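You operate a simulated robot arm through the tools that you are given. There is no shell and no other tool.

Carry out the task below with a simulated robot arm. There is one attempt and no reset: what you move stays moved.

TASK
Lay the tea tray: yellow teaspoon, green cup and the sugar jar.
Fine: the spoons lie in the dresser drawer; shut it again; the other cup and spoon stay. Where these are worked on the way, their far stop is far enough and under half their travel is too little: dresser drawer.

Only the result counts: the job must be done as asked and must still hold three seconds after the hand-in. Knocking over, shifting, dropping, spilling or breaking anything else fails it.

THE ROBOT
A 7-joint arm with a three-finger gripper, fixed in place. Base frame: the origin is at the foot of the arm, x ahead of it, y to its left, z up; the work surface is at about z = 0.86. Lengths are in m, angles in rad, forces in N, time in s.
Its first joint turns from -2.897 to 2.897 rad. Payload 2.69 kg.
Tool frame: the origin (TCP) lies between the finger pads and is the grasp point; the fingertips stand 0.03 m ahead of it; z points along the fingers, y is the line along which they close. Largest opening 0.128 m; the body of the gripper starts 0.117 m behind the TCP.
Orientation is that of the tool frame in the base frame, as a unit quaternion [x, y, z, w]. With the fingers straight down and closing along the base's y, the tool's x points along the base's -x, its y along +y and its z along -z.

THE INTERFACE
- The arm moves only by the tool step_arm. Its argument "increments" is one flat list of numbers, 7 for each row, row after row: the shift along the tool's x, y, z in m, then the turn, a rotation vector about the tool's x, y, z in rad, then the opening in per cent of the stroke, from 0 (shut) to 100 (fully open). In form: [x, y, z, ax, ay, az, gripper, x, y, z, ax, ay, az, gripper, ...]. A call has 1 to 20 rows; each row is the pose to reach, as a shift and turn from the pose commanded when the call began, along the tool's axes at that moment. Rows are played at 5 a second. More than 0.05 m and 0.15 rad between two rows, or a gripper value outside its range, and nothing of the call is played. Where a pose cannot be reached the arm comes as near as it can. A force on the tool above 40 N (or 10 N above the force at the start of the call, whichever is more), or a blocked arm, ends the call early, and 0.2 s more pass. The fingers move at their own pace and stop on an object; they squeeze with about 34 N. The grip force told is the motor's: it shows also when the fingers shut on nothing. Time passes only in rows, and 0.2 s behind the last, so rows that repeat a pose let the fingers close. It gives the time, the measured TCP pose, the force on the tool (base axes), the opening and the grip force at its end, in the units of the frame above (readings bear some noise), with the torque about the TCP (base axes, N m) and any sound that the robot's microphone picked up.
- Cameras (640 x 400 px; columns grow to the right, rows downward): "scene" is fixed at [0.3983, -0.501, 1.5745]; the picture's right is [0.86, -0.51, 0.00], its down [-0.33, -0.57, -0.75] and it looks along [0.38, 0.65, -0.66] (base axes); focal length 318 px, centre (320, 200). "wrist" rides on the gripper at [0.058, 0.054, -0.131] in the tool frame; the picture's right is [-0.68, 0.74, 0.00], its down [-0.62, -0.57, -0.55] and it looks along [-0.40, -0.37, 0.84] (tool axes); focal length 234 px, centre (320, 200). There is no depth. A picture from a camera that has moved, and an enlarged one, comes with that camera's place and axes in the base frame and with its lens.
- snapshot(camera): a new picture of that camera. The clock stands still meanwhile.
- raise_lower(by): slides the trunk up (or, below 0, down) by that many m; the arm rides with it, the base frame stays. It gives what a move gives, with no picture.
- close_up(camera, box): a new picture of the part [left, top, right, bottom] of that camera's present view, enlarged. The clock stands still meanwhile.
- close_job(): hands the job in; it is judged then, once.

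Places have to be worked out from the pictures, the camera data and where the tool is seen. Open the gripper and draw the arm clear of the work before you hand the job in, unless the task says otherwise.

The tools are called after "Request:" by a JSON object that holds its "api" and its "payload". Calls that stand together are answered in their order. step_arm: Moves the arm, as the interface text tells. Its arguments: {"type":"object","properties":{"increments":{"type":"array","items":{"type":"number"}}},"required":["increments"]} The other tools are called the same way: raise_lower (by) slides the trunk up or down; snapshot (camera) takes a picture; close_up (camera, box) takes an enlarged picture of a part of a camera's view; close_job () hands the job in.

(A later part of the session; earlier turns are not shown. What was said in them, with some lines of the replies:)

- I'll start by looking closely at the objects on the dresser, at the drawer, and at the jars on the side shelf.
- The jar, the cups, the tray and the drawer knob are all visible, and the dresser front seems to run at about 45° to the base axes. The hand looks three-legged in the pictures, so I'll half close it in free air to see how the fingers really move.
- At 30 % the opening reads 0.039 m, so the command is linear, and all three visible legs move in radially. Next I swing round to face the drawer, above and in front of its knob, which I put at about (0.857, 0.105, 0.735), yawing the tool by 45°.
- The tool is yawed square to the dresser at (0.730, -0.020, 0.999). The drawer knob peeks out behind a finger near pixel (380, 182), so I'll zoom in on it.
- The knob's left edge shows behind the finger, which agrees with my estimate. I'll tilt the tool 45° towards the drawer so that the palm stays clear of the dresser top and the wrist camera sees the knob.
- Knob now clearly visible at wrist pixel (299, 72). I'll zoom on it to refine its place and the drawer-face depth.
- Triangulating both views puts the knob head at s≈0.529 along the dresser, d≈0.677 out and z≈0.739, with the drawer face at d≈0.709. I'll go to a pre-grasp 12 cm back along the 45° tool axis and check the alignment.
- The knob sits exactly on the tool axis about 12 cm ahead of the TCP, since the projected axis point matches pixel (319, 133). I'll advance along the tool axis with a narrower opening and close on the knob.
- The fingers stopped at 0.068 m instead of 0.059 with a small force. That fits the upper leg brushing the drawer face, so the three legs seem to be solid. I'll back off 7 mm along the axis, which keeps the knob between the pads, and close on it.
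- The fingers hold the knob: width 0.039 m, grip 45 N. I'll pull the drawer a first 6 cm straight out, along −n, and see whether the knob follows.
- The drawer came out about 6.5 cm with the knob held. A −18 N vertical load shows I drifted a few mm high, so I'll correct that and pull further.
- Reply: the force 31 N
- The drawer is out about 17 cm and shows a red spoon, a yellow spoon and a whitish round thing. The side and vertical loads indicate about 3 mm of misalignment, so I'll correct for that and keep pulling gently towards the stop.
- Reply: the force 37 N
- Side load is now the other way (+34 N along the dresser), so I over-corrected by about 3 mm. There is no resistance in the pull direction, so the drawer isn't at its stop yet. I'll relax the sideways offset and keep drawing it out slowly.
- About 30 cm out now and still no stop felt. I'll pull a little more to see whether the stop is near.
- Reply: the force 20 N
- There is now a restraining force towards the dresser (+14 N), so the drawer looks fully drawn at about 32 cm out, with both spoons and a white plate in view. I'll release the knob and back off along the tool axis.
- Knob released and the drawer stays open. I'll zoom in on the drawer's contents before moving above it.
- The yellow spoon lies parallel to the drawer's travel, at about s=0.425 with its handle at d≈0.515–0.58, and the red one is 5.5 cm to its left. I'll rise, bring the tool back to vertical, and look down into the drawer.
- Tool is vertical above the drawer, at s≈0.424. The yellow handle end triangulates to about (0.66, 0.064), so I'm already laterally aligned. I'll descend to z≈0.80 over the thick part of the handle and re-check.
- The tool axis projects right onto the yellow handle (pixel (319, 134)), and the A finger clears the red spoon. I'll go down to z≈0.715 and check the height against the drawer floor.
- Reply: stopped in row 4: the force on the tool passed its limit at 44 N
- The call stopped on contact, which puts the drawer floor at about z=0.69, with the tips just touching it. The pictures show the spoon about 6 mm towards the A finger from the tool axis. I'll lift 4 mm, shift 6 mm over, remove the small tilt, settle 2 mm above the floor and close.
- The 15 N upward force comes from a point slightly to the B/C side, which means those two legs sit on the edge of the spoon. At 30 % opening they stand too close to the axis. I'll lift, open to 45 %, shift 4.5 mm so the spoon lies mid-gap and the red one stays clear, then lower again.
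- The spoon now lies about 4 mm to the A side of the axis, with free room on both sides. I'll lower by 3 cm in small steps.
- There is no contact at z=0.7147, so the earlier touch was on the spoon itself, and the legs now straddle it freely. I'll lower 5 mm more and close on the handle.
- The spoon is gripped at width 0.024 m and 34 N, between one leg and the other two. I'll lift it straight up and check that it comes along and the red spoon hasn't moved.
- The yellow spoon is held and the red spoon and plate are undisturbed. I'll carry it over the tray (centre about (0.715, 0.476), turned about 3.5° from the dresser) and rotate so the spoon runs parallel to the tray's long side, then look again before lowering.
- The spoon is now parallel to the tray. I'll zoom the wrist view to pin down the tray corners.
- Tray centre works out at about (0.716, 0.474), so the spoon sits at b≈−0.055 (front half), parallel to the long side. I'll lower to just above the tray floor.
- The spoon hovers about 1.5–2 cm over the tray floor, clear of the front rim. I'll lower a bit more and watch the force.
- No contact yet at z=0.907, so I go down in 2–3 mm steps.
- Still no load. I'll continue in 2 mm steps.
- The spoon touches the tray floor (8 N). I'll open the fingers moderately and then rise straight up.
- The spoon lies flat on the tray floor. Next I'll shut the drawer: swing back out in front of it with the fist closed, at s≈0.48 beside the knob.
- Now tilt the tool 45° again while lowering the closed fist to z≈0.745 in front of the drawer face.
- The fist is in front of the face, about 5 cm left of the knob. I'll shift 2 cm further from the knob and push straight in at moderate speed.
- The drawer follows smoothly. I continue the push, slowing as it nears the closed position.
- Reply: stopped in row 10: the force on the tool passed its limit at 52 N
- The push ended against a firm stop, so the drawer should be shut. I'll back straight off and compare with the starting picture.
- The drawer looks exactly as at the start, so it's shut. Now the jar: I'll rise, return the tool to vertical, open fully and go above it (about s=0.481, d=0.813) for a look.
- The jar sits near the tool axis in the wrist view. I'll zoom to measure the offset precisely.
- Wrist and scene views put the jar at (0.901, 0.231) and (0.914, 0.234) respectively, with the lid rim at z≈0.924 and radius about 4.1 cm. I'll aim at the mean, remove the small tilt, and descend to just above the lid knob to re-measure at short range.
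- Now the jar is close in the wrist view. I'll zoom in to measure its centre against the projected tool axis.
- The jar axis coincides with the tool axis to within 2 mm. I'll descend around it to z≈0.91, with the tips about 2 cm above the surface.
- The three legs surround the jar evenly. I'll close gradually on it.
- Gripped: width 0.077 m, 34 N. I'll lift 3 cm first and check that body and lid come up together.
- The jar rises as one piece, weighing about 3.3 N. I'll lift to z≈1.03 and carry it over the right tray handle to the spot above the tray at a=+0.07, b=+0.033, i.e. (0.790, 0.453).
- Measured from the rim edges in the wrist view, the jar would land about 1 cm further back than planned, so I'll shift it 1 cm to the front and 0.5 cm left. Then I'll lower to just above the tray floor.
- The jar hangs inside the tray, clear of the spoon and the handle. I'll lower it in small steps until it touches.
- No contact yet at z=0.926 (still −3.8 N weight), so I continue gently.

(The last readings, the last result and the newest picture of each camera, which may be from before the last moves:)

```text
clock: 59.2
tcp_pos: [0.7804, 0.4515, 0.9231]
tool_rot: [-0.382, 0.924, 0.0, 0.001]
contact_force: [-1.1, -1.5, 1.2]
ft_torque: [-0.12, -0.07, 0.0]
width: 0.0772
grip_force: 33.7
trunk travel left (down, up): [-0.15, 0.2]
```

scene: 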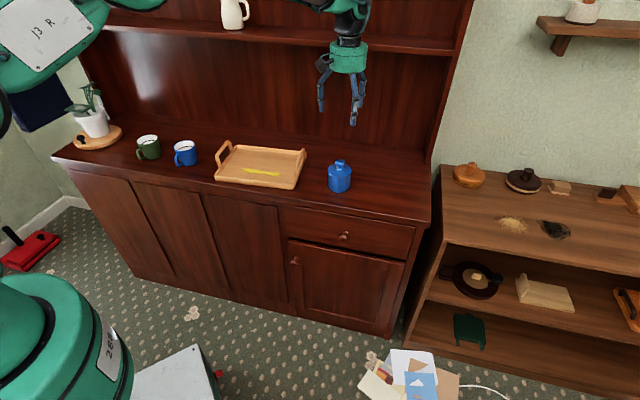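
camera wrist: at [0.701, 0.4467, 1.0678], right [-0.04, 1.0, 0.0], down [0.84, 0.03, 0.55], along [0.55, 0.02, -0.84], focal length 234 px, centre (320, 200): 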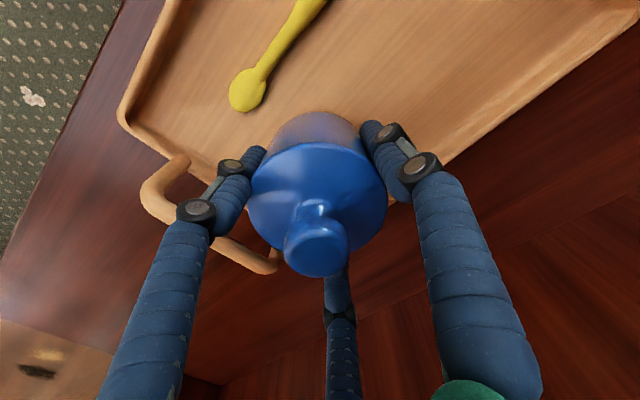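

The jar has touched down, with the load gone from −3.8 to +1.2 N. I'll open gradually and rise straight up.

Request:
{"api": "step_arm", "payload": {"increments": [0, 0, 0.0005, 0, 0, 0, 55, 0, 0, 0.0005, 0, 0, 0, 64, 0, 0, 0.0005, 0, 0, 0, 72, 0, 0, 0.0005, 0, 0, 0, 80, 0, 0, 0.0005, 0, 0, 0, 80, 0, 0, -0.015, 0, 0, 0, 80, 0, 0, -0.045, 0, 0, 0, 80, 0, 0, -0.09, 0, 0, 0, 80, 0, 0, -0.135, 0, 0, 0, 80, 0, 0, -0.18, 0, 0, 0, 80, 0, 0, -0.18, 0, 0, 0, 80]}}

Request:
{"api": "snapshot", "payload": {"camera": "wrist"}}

Request:
{"api": "snapshot", "payload": {"camera": "scene"}}

Request:
{"api": "close_up", "payload": {"camera": "scene", "box": [200, 120, 340, 208]}}

```text
clock: 61.6
tcp_pos: [0.7819, 0.4515, 1.1005]
tool_rot: [-0.382, 0.924, 0.0, 0.001]
contact_force: [-1.5, 0.4, 0.7]
ft_torque: [0.01, -0.04, -0.03]
width: 0.1024
grip_force: 0.1
trunk travel left (down, up): [-0.15, 0.2]
```

```text
taken
camera wrist: at [0.7014, 0.4467, 1.2305], right [-0.04, 1.0, 0.0], down [0.84, 0.03, 0.55], along [0.55, 0.02, -0.84], focal length 234 px, centre (320, 200)
```

wrist: 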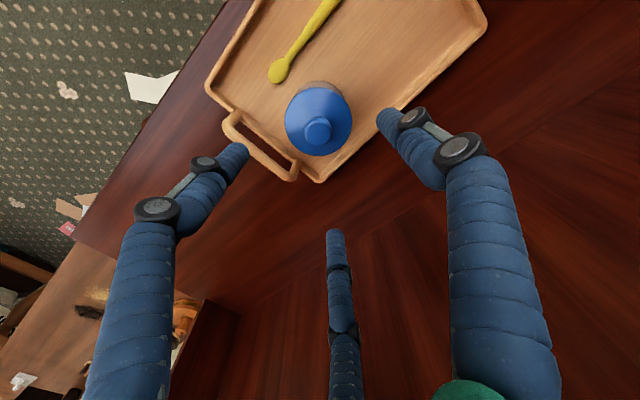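

```text
taken
```

scene: 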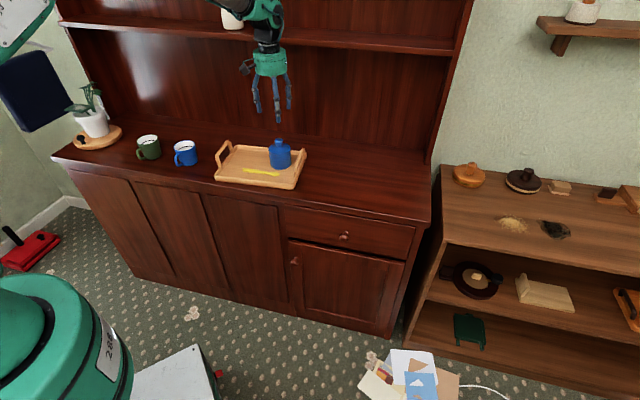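

```text
4.55 times, centred on (270, 164) of scene
camera zoom: at [0.3983, -0.501, 1.5745], right [0.86, -0.51, 0.0], down [-0.33, -0.57, -0.75], along [0.38, 0.65, -0.66], focal length 1445 px, centre (547, 364)
```

zoom: 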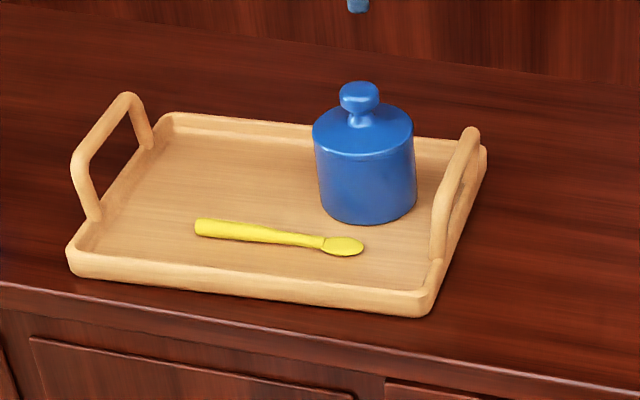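

The jar stands well inside the tray. Next is the green cup: I'll travel left at height to above it, about s=−0.308, d=0.825, and look down.

Request:
{"api": "step_arm", "payload": {"increments": [0.0036, 0.0416, -0.01, 0, 0, 0, 90, 0.0072, 0.0832, -0.02, 0, 0, 0, 100, 0.0108, 0.1248, -0.03, 0, 0, 0, 100, 0.0145, 0.1665, -0.04, 0, 0, 0, 100, 0.0181, 0.2081, -0.05, 0, 0, 0, 100, 0.0217, 0.2497, -0.06, 0, 0, 0, 100, 0.0253, 0.2913, -0.06, 0, 0, 0, 100, 0.0289, 0.3329, -0.06, 0, 0, 0, 100, 0.0325, 0.3745, -0.06, 0, 0, 0, 100, 0.0362, 0.4162, -0.06, 0, 0, 0, 100, 0.0398, 0.4578, -0.06, 0, 0, 0, 100, 0.0434, 0.4994, -0.06, 0, 0, 0, 100, 0.047, 0.541, -0.06, 0, 0, 0, 100, 0.047, 0.541, -0.06, 0, 0, 0, 100]}}

Request:
{"api": "snapshot", "payload": {"camera": "wrist"}}

Request:
{"api": "snapshot", "payload": {"camera": "scene"}}

```text
clock: 64.7
tcp_pos: [0.3658, 0.7999, 1.1597]
tool_rot: [-0.382, 0.924, 0.0, 0.0]
contact_force: [0.4, 0.9, 0.2]
ft_torque: [-0.04, -0.05, 0.0]
width: 0.128
grip_force: 0.0
trunk travel left (down, up): [-0.15, 0.2]
```

```text
taken
camera wrist: at [0.2858, 0.7959, 1.2904], right [-0.04, 1.0, 0.0], down [0.83, 0.03, 0.55], along [0.55, 0.02, -0.84], focal length 234 px, centre (320, 200)
```

wrist: 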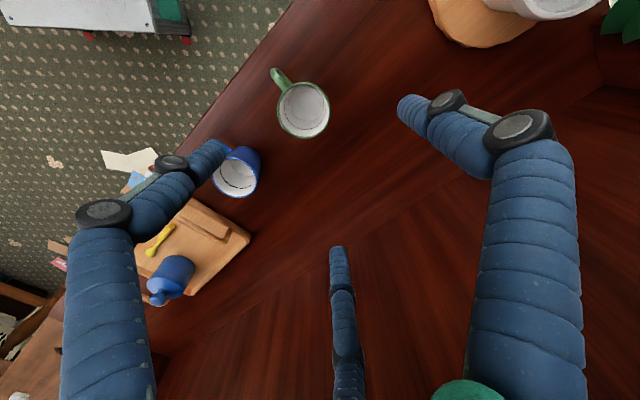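

```text
taken
```

scene: 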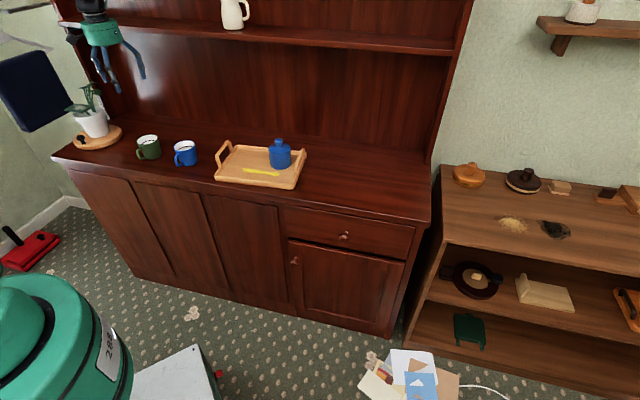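

The green cup is in view with its handle towards the upper left, and the blue cup lies near where leg B would come down. I'll zoom in to measure both.

Request:
{"api": "close_up", "payload": {"camera": "wrist", "box": [200, 50, 360, 210]}}

Request:
{"api": "close_up", "payload": {"camera": "scene", "box": [120, 115, 216, 175]}}

```text
2.50 times, centred on (280, 130) of wrist
camera zoom: at [0.2858, 0.7959, 1.2904], right [-0.04, 1.0, 0.0], down [0.83, 0.03, 0.55], along [0.55, 0.02, -0.84], focal length 585 px, centre (420, 375)
```

zoom: 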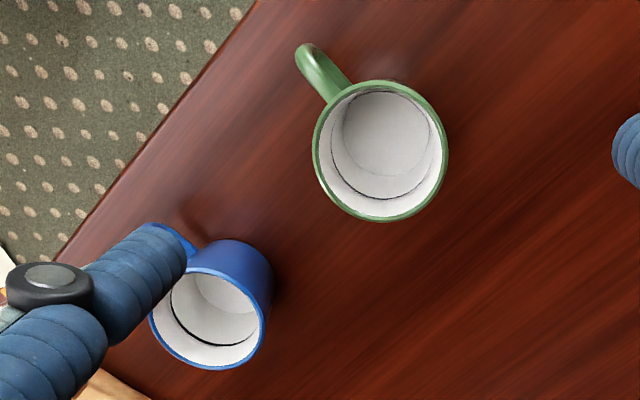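

```text
6.67 times, centred on (168, 145) of scene
camera zoom: at [0.3983, -0.501, 1.5745], right [0.86, -0.51, 0.0], down [-0.33, -0.57, -0.75], along [0.38, 0.65, -0.66], focal length 2119 px, centre (1333, 567)
```

zoom: 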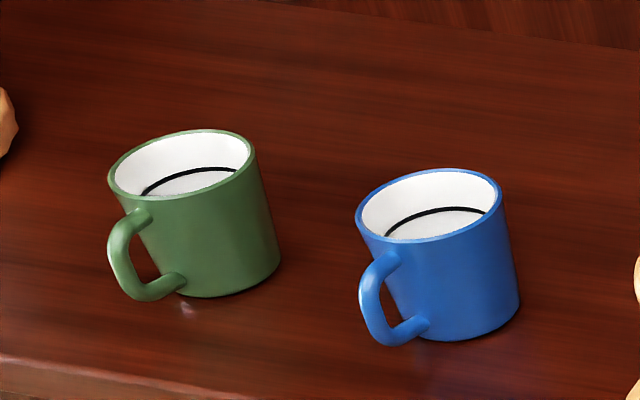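

Wrist and scene place the green cup around (0.367, 0.780), radius about 3.9 cm, with the rim near z≈0.935 and the handle pointing to the front. I'll centre on that, turn −0.25 rad so the handle falls midway between legs A and B, and descend to z≈1.03 for a closer measurement.

Request:
{"api": "step_arm", "payload": {"increments": [0.0066, -0.0072, 0.03, 0, 0, -0.0833, 100, 0.0133, -0.0144, 0.06, 0, 0, -0.1667, 100, 0.0133, -0.0144, 0.095, 0, 0, -0.25, 100, 0.0133, -0.0144, 0.13, 0, 0, -0.25, 100, 0.0133, -0.0144, 0.13, 0, 0, -0.25, 100]}}

Request:
{"api": "snapshot", "payload": {"camera": "wrist"}}

Request:
{"api": "close_up", "payload": {"camera": "wrist", "box": [220, 50, 420, 210]}}

Request:
{"api": "close_up", "payload": {"camera": "scene", "box": [80, 90, 220, 178]}}

```text
clock: 65.8
tcp_pos: [0.367, 0.782, 1.0281]
tool_rot: [-0.494, 0.87, 0.0, 0.0]
contact_force: [0.6, -0.5, 0.1]
ft_torque: [-0.03, 0.02, 0.0]
width: 0.1277
grip_force: 0.1
trunk travel left (down, up): [-0.15, 0.2]
```

```text
taken
camera wrist: at [0.29, 0.7569, 1.1592], right [-0.29, 0.96, 0.0], down [0.8, 0.24, 0.55], along [0.53, 0.16, -0.84], focal length 234 px, centre (320, 200)
```

wrist: 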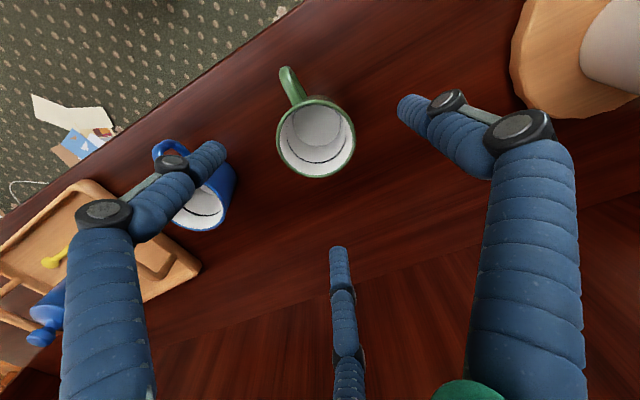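

```text
2.50 times, centred on (320, 130) of wrist
camera zoom: at [0.29, 0.7569, 1.1592], right [-0.29, 0.96, 0.0], down [0.8, 0.24, 0.55], along [0.53, 0.16, -0.84], focal length 585 px, centre (320, 375)
```

zoom: 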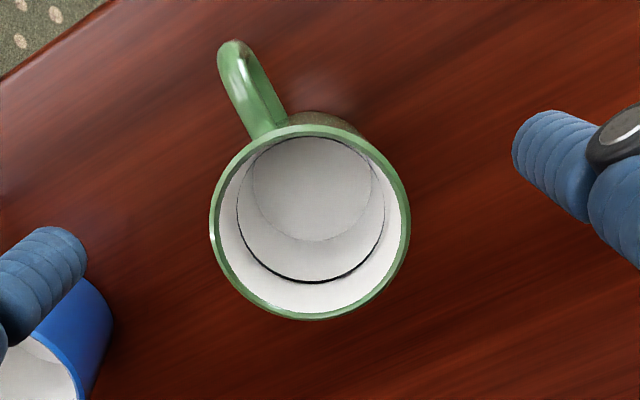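

```text
4.55 times, centred on (150, 134) of scene
camera zoom: at [0.3983, -0.501, 1.5745], right [0.86, -0.51, 0.0], down [-0.33, -0.57, -0.75], along [0.38, 0.65, -0.66], focal length 1445 px, centre (1093, 500)
```

zoom: 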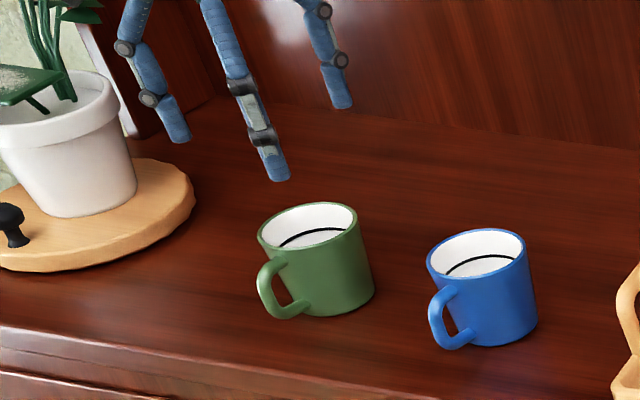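

At close range the cup centre is 6.6 mm along tool x from my axis, the handle lies about 41° from leg B, and the blue cup is over 8 cm clear. I'll correct and descend around the cup to z≈0.915.

Request:
{"api": "step_arm", "payload": {"increments": [0.0033, 0.0008, 0.02, 0, 0, 0, 100, 0.0066, 0.0015, 0.045, 0, 0, 0, 100, 0.0066, 0.0015, 0.07, 0, 0, 0, 100, 0.0066, 0.0015, 0.095, 0, 0, 0, 100, 0.0066, 0.0015, 0.113, 0, 0, 0, 100, 0.0066, 0.0015, 0.113, 0, 0, 0, 100]}}

Request:
{"api": "snapshot", "payload": {"camera": "wrist"}}

Request:
{"api": "close_up", "payload": {"camera": "scene", "box": [80, 90, 220, 178]}}

```text
clock: 67.2
tcp_pos: [0.3612, 0.7766, 0.9155]
tool_rot: [-0.494, 0.869, 0.001, 0.0]
contact_force: [0.6, 0.0, -0.3]
ft_torque: [0.02, -0.02, -0.01]
width: 0.1281
grip_force: 0.0
trunk travel left (down, up): [-0.15, 0.2]
```

```text
taken
camera wrist: at [0.2849, 0.7529, 1.0465], right [-0.29, 0.96, 0.0], down [0.8, 0.24, 0.55], along [0.53, 0.16, -0.84], focal length 234 px, centre (320, 200)
```

wrist: 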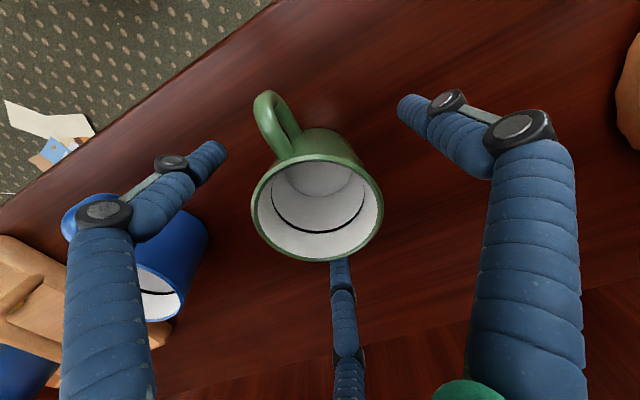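

```text
4.55 times, centred on (150, 134) of scene
camera zoom: at [0.3983, -0.501, 1.5745], right [0.86, -0.51, 0.0], down [-0.33, -0.57, -0.75], along [0.38, 0.65, -0.66], focal length 1445 px, centre (1093, 500)
```

zoom: 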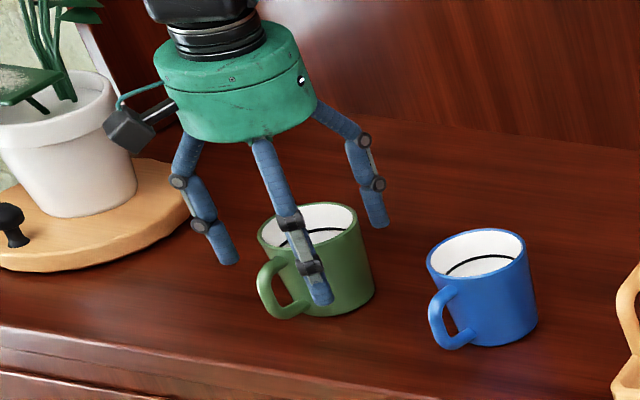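

The legs surround the cup with the handle free between A and B. The remaining offset is about 4 mm, so I'll correct it and close gradually.

Request:
{"api": "step_arm", "payload": {"increments": [0.002, 0.001, 0, 0, 0, 0, 100, 0.004, 0.002, 0, 0, 0, 0, 90, 0.004, 0.002, 0, 0, 0, 0, 80, 0.004, 0.002, 0, 0, 0, 0, 72, 0.004, 0.002, 0, 0, 0, 0, 66, 0.004, 0.002, 0, 0, 0, 0, 60, 0.004, 0.002, 0, 0, 0, 0, 50, 0.004, 0.002, 0, 0, 0, 0, 0, 0.004, 0.002, 0, 0, 0, 0, 0]}}

Request:
{"api": "snapshot", "payload": {"camera": "wrist"}}

Request:
{"api": "close_up", "payload": {"camera": "scene", "box": [80, 90, 220, 178]}}

```text
clock: 69.2
tcp_pos: [0.3571, 0.7733, 0.9169]
tool_rot: [-0.493, 0.87, 0.0, 0.0]
contact_force: [0.6, 0.7, -0.1]
ft_torque: [0.09, -0.05, 0.05]
width: 0.0718
grip_force: 34.3
trunk travel left (down, up): [-0.15, 0.2]
```

```text
taken
camera wrist: at [0.2812, 0.7504, 1.0474], right [-0.29, 0.96, 0.0], down [0.8, 0.24, 0.55], along [0.53, 0.16, -0.84], focal length 234 px, centre (320, 200)
```

wrist: 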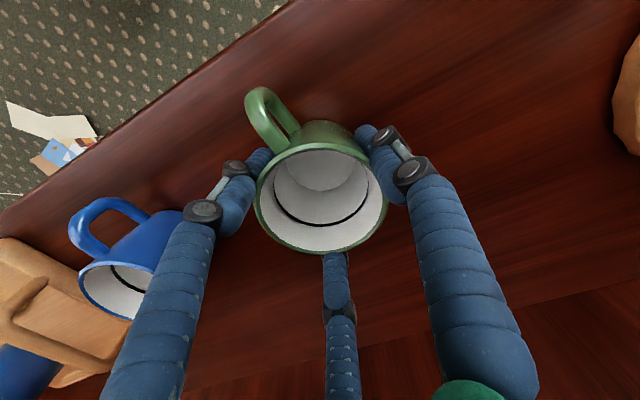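

```text
4.55 times, centred on (150, 134) of scene
camera zoom: at [0.3983, -0.501, 1.5745], right [0.86, -0.51, 0.0], down [-0.33, -0.57, -0.75], along [0.38, 0.65, -0.66], focal length 1445 px, centre (1093, 500)
```

zoom: 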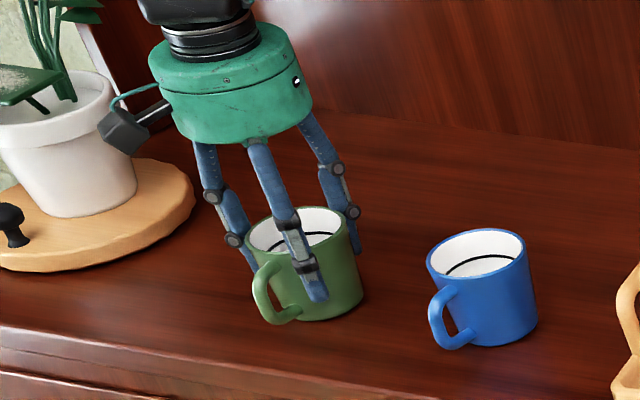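

Gripped at width 0.072 m, 34 N; the cup centred itself in the hand and stands level. I'll lift 3 cm and check.

Request:
{"api": "step_arm", "payload": {"increments": [0, 0, -0.005, 0, 0, 0, 0, 0, 0, -0.015, 0, 0, 0, 0, 0, 0, -0.03, 0, 0, 0, 0, 0, 0, -0.03, 0, 0, 0, 0]}}

Request:
{"api": "snapshot", "payload": {"camera": "wrist"}}

Request:
{"api": "close_up", "payload": {"camera": "scene", "box": [80, 90, 220, 178]}}

```text
clock: 70.2
tcp_pos: [0.3578, 0.7732, 0.9485]
tool_rot: [-0.494, 0.87, 0.001, 0.001]
contact_force: [-0.6, 0.0, -0.9]
ft_torque: [0.05, -0.03, -0.02]
width: 0.0722
grip_force: 33.8
trunk travel left (down, up): [-0.15, 0.2]
```

```text
taken
camera wrist: at [0.2811, 0.7502, 1.0784], right [-0.29, 0.96, 0.0], down [0.8, 0.24, 0.55], along [0.53, 0.16, -0.84], focal length 234 px, centre (320, 200)
```

wrist: 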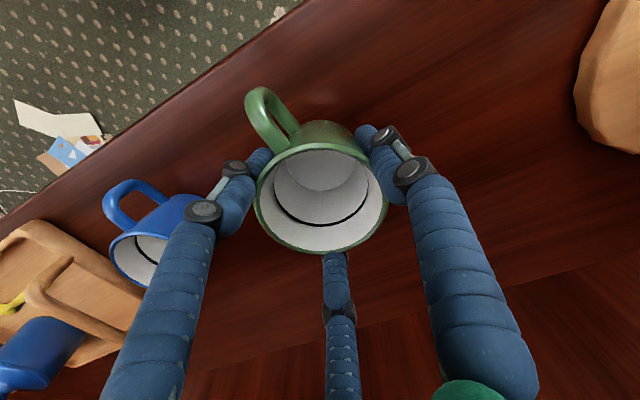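

```text
4.55 times, centred on (150, 134) of scene
camera zoom: at [0.3983, -0.501, 1.5745], right [0.86, -0.51, 0.0], down [-0.33, -0.57, -0.75], along [0.38, 0.65, -0.66], focal length 1445 px, centre (1093, 500)
```

zoom: 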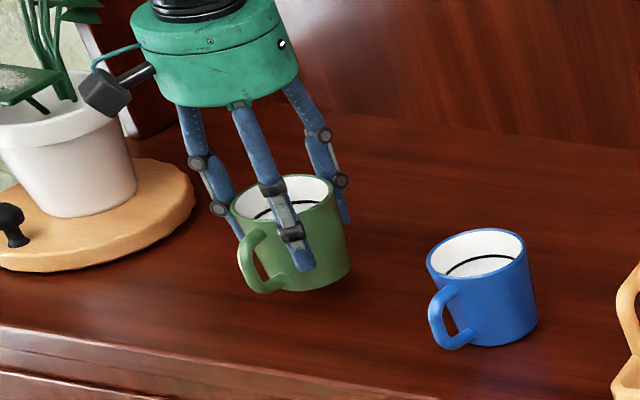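

The cup is held level and steady. I'll raise it well above the blue cup and carry it over the tray's left part, turning +0.82 rad so its handle points to the front left, away from the spoon.

Request:
{"api": "step_arm", "payload": {"increments": [0, 0, -0.045, 0, 0, 0, 0, 0, 0, -0.09, 0, 0, 0, 0, 0, 0, -0.1315, 0, 0, 0, 0, 0.0042, -0.0407, -0.1315, 0, 0, 0.082, 0, 0.0083, -0.0815, -0.1315, 0, 0, 0.164, 0, 0.0125, -0.1222, -0.1315, 0, 0, 0.246, 0, 0.0166, -0.1629, -0.1315, 0, 0, 0.328, 0, 0.0208, -0.2037, -0.1315, 0, 0, 0.41, 0, 0.025, -0.2444, -0.1315, 0, 0, 0.492, 0, 0.0291, -0.2851, -0.1315, 0, 0, 0.574, 0, 0.0333, -0.3258, -0.1315, 0, 0, 0.656, 0, 0.0374, -0.3666, -0.1315, 0, 0, 0.738, 0, 0.0416, -0.4073, -0.1315, 0, 0, 0.82, 0, 0.0416, -0.4073, -0.1315, 0, 0, 0.82, 0]}}

Request:
{"api": "snapshot", "payload": {"camera": "wrist"}}

Request:
{"api": "close_up", "payload": {"camera": "scene", "box": [160, 90, 340, 202]}}

```text
clock: 73.2
tcp_pos: [0.6869, 0.5297, 1.0805]
tool_rot: [-0.106, 0.994, 0.002, 0.0]
contact_force: [0.2, -0.5, -2.5]
ft_torque: [0.05, 0.03, -0.02]
width: 0.072
grip_force: 34.3
trunk travel left (down, up): [-0.15, 0.2]
```

```text
taken
camera wrist: at [0.6173, 0.5683, 1.2107], right [0.51, 0.86, 0.0], down [0.72, -0.42, 0.55], along [0.47, -0.28, -0.84], focal length 234 px, centre (320, 200)
```

wrist: 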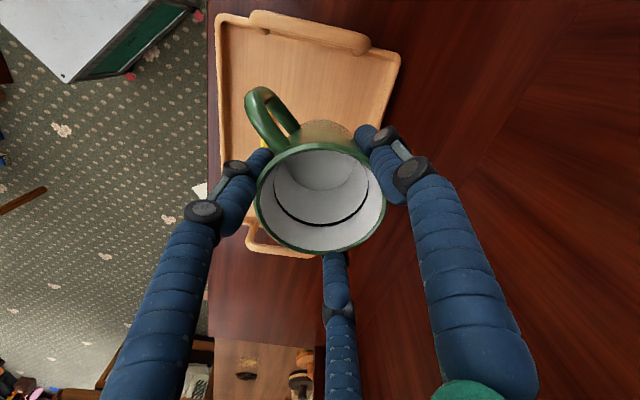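

```text
3.56 times, centred on (250, 146) of scene
camera zoom: at [0.3983, -0.501, 1.5745], right [0.86, -0.51, 0.0], down [-0.33, -0.57, -0.75], along [0.38, 0.65, -0.66], focal length 1130 px, centre (569, 392)
```

zoom: 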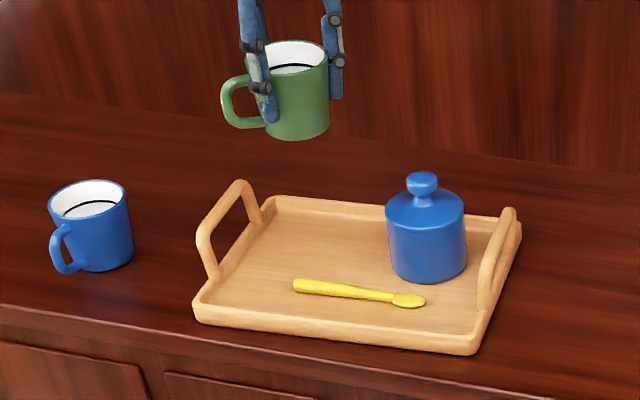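

The measured landing spot is a≈−0.063, b≈+0.025, which is well inside the left part of the tray. I'll nudge it 4 mm towards the centre and lower to just above the floor.

Request:
{"api": "step_arm", "payload": {"increments": [-0.0012, -0.0016, 0.03, 0, 0, 0, 0, -0.0024, -0.0032, 0.065, 0, 0, 0, 0, -0.0024, -0.0032, 0.1, 0, 0, 0, 0, -0.0024, -0.0032, 0.128, 0, 0, 0, 0, -0.0024, -0.0032, 0.14, 0, 0, 0, 0, -0.0024, -0.0032, 0.14, 0, 0, 0, 0]}}

Request:
{"api": "snapshot", "payload": {"camera": "wrist"}}

Request:
{"api": "close_up", "payload": {"camera": "scene", "box": [180, 110, 340, 210]}}

```text
clock: 74.7
tcp_pos: [0.6915, 0.5276, 0.9383]
tool_rot: [-0.106, 0.994, 0.0, 0.0]
contact_force: [0.0, -0.7, -2.2]
ft_torque: [0.03, -0.01, -0.01]
width: 0.072
grip_force: 34.6
trunk travel left (down, up): [-0.15, 0.2]
```

```text
taken
camera wrist: at [0.6223, 0.5659, 1.0691], right [0.51, 0.86, 0.0], down [0.72, -0.42, 0.55], along [0.47, -0.28, -0.84], focal length 234 px, centre (320, 200)
```

wrist: 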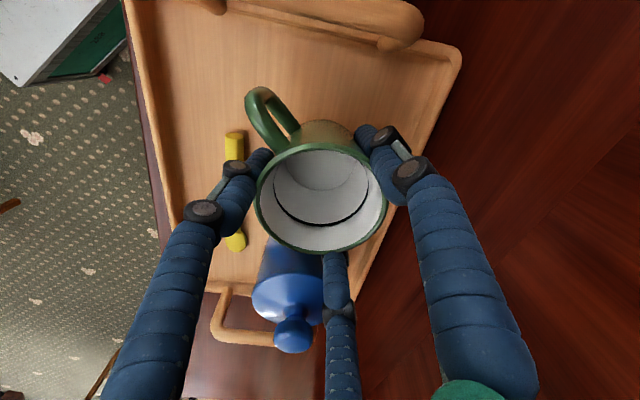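

```text
4.00 times, centred on (260, 160) of scene
camera zoom: at [0.3983, -0.501, 1.5745], right [0.86, -0.51, 0.0], down [-0.33, -0.57, -0.75], along [0.38, 0.65, -0.66], focal length 1271 px, centre (560, 360)
```

zoom: 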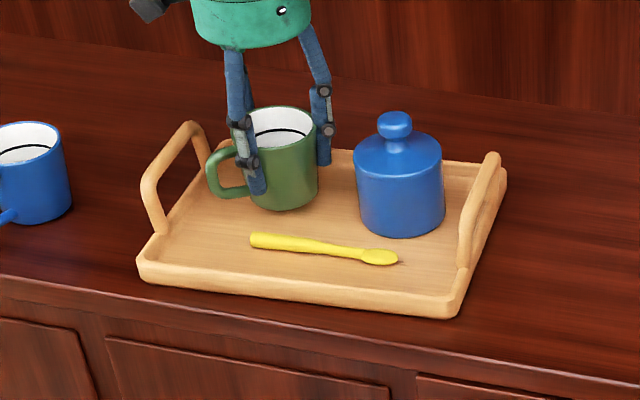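

Cup, spoon and jar are all clear of each other, and finger C is about 2 cm from the jar. I'll lower in small steps to contact.

Request:
{"api": "step_arm", "payload": {"increments": [0, 0, 0.003, 0, 0, 0, 0, 0, 0, 0.006, 0, 0, 0, 0, 0, 0, 0.008, 0, 0, 0, 0]}}

```text
clock: 75.5
tcp_pos: [0.6911, 0.526, 0.9307]
tool_rot: [-0.107, 0.994, 0.0, 0.0]
contact_force: [0.6, 0.0, -2.3]
ft_torque: [0.02, 0.02, -0.04]
width: 0.0719
grip_force: 34.8
trunk travel left (down, up): [-0.15, 0.2]
```

Still carrying its weight at z=0.931, so I go on in 1–2 mm steps.

Request:
{"api": "step_arm", "payload": {"increments": [0, 0, 0.0015, 0, 0, 0, 0, 0, 0, 0.003, 0, 0, 0, 0]}}

```text
clock: 76.0
tcp_pos: [0.69, 0.5271, 0.9277]
tool_rot: [-0.106, 0.994, -0.001, 0.0]
contact_force: [-0.1, 0.8, -2.6]
ft_torque: [-0.01, 0.03, 0.02]
width: 0.0719
grip_force: 34.1
trunk travel left (down, up): [-0.15, 0.2]
```

Request:
{"api": "step_arm", "payload": {"increments": [0, 0, 0.0015, 0, 0, 0, 0, 0, 0, 0.003, 0, 0, 0, 0]}}

```text
clock: 76.7
tcp_pos: [0.6899, 0.5273, 0.9261]
tool_rot: [-0.106, 0.994, 0.002, 0.001]
contact_force: [-3.9, -1.0, 10.0]
ft_torque: [-0.25, 0.03, -0.07]
width: 0.0719
grip_force: 33.7
trunk travel left (down, up): [-0.15, 0.2]
```

Touchdown (about +10 N). I'll ease off 1 mm, open moderately, and rise straight up.

Request:
{"api": "step_arm", "payload": {"increments": [0, 0, -0.001, 0, 0, 0, 40, 0, 0, -0.001, 0, 0, 0, 58, 0, 0, -0.001, 0, 0, 0, 64, 0, 0, -0.001, 0, 0, 0, 69, 0, 0, -0.001, 0, 0, 0, 69, 0, 0, -0.012, 0, 0, 0, 69, 0, 0, -0.035, 0, 0, 0, 69, 0, 0, -0.075, 0, 0, 0, 69, 0, 0, -0.12, 0, 0, 0, 69, 0, 0, -0.165, 0, 0, 0, 69, 0, 0, -0.21, 0, 0, 0, 69, 0, 0, -0.21, 0, 0, 0, 69]}}

Request:
{"api": "snapshot", "payload": {"camera": "wrist"}}

Request:
{"api": "snapshot", "payload": {"camera": "scene"}}

Request:
{"api": "close_up", "payload": {"camera": "scene", "box": [180, 110, 340, 210]}}

```text
clock: 79.2
tcp_pos: [0.6887, 0.5259, 1.1353]
tool_rot: [-0.106, 0.994, 0.001, 0.0]
contact_force: [0.0, 0.0, -0.1]
ft_torque: [0.03, -0.04, 0.02]
width: 0.0883
grip_force: 0.0
trunk travel left (down, up): [-0.15, 0.2]
```

```text
taken
camera wrist: at [0.6194, 0.5652, 1.2659], right [0.51, 0.86, 0.0], down [0.72, -0.42, 0.55], along [0.47, -0.28, -0.84], focal length 234 px, centre (320, 200)
```

wrist: 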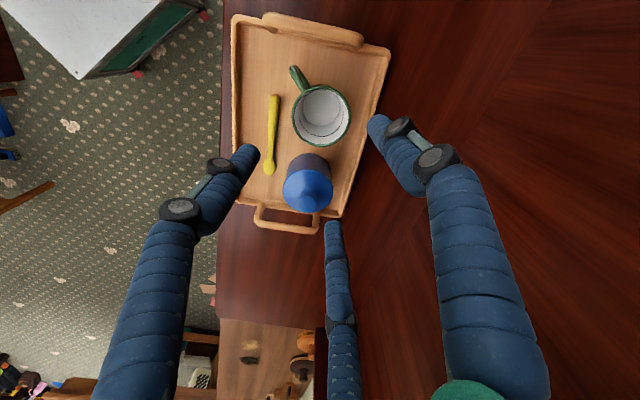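

```text
taken
```

scene: 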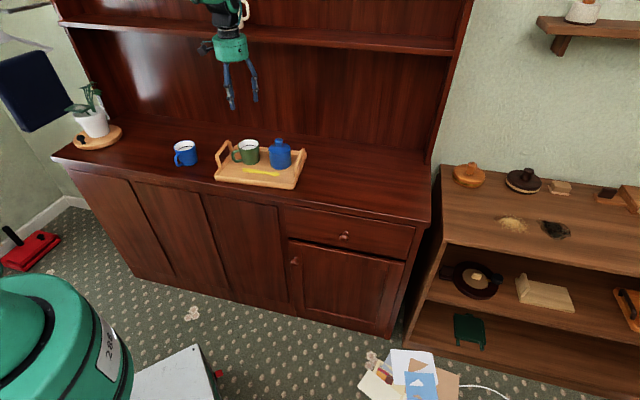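

```text
4.00 times, centred on (260, 160) of scene
camera zoom: at [0.3983, -0.501, 1.5745], right [0.86, -0.51, 0.0], down [-0.33, -0.57, -0.75], along [0.38, 0.65, -0.66], focal length 1271 px, centre (560, 360)
```

zoom: 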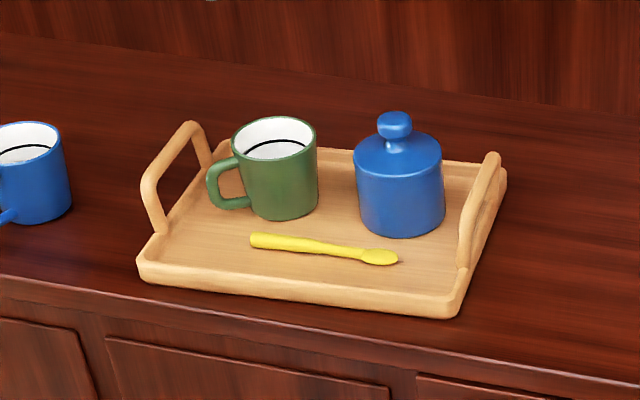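

All three items stand on the tray, with the blue cup and the rest untouched. I'll draw the arm back and clear with the gripper fully open, then check the drawer once more.

Request:
{"api": "step_arm", "payload": {"increments": [0.0355, -0.0145, -0.0108, 0, 0, 0, 69, 0.071, -0.029, -0.0217, 0, 0, 0, 80, 0.1066, -0.0435, -0.0325, 0, 0, 0, 100, 0.1421, -0.058, -0.0433, 0, 0, 0, 100, 0.1776, -0.0725, -0.0542, 0, 0, 0, 100, 0.2131, -0.087, -0.065, 0, 0, 0, 100, 0.2131, -0.087, -0.065, 0, 0, 0, 100]}}

Request:
{"api": "snapshot", "payload": {"camera": "scene"}}

Request:
{"api": "close_up", "payload": {"camera": "scene", "box": [270, 150, 430, 250]}}

Request:
{"api": "snapshot", "payload": {"camera": "wrist"}}

```text
clock: 80.8
tcp_pos: [0.498, 0.3931, 1.1993]
tool_rot: [-0.107, 0.994, 0.001, 0.001]
contact_force: [-1.1, -0.1, 0.6]
ft_torque: [0.05, -0.06, -0.01]
width: 0.1282
grip_force: 0.1
trunk travel left (down, up): [-0.15, 0.2]
```

```text
taken
```

scene: 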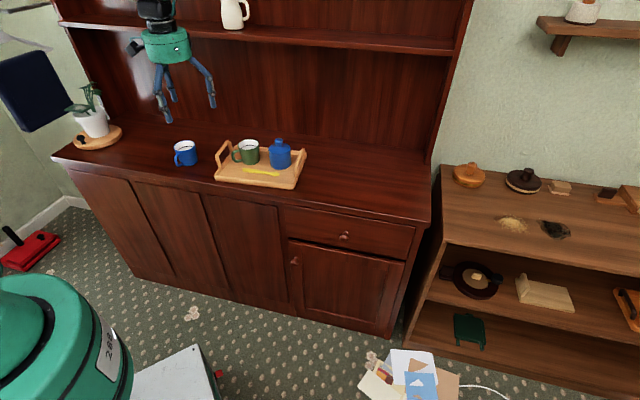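

```text
4.00 times, centred on (350, 200) of scene
camera zoom: at [0.3983, -0.501, 1.5745], right [0.86, -0.51, 0.0], down [-0.33, -0.57, -0.75], along [0.38, 0.65, -0.66], focal length 1271 px, centre (200, 200)
```

zoom: 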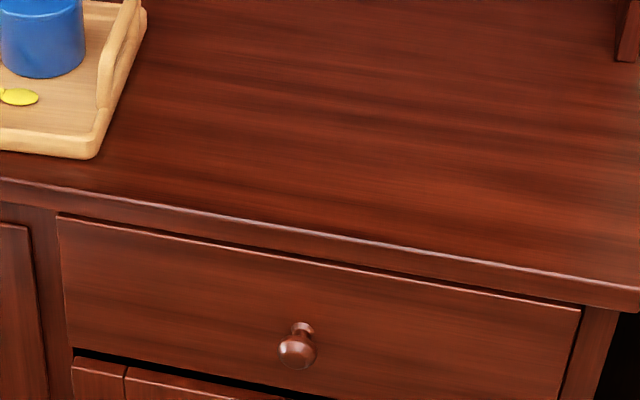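

```text
taken
camera wrist: at [0.43, 0.4324, 1.3304], right [0.51, 0.86, 0.0], down [0.72, -0.42, 0.55], along [0.47, -0.28, -0.84], focal length 234 px, centre (320, 200)
```

wrist: 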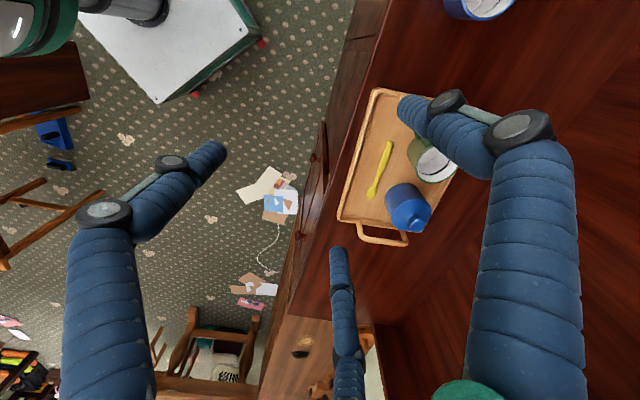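

The tray holds the yellow spoon, the green cup and the sugar jar. The drawer is shut, the blue cup and red spoon stayed where they belong, and the arm is clear with the gripper open. I'm handing the job in.

Request:
{"api": "close_job", "payload": {}}

```text
The job is handed in.
```

The tea tray is laid: the yellow teaspoon, green cup and sugar jar are all on it, upright and clear of each other. I've handed the job in, but no verdict has come back yet.

- **Drawer:** I drew it out about 32 cm, to where it seemed to hit its stop, took the yellow spoon, and pushed it back until it hit a firm stop. In the last picture it looks exactly as it did at the start.
- **Left in place:** The blue cup is where it was. The red spoon and the plate were undisturbed when I last saw them, as the drawer was being closed.
- **One contact:** While I was lowering onto the yellow spoon, the gripper pressed it briefly at about 44 N and the move stopped. The spoon looked unharmed, and I backed off and gripped it properly.
- **Arm:** It is drawn back clear of the dresser with the gripper fully open.
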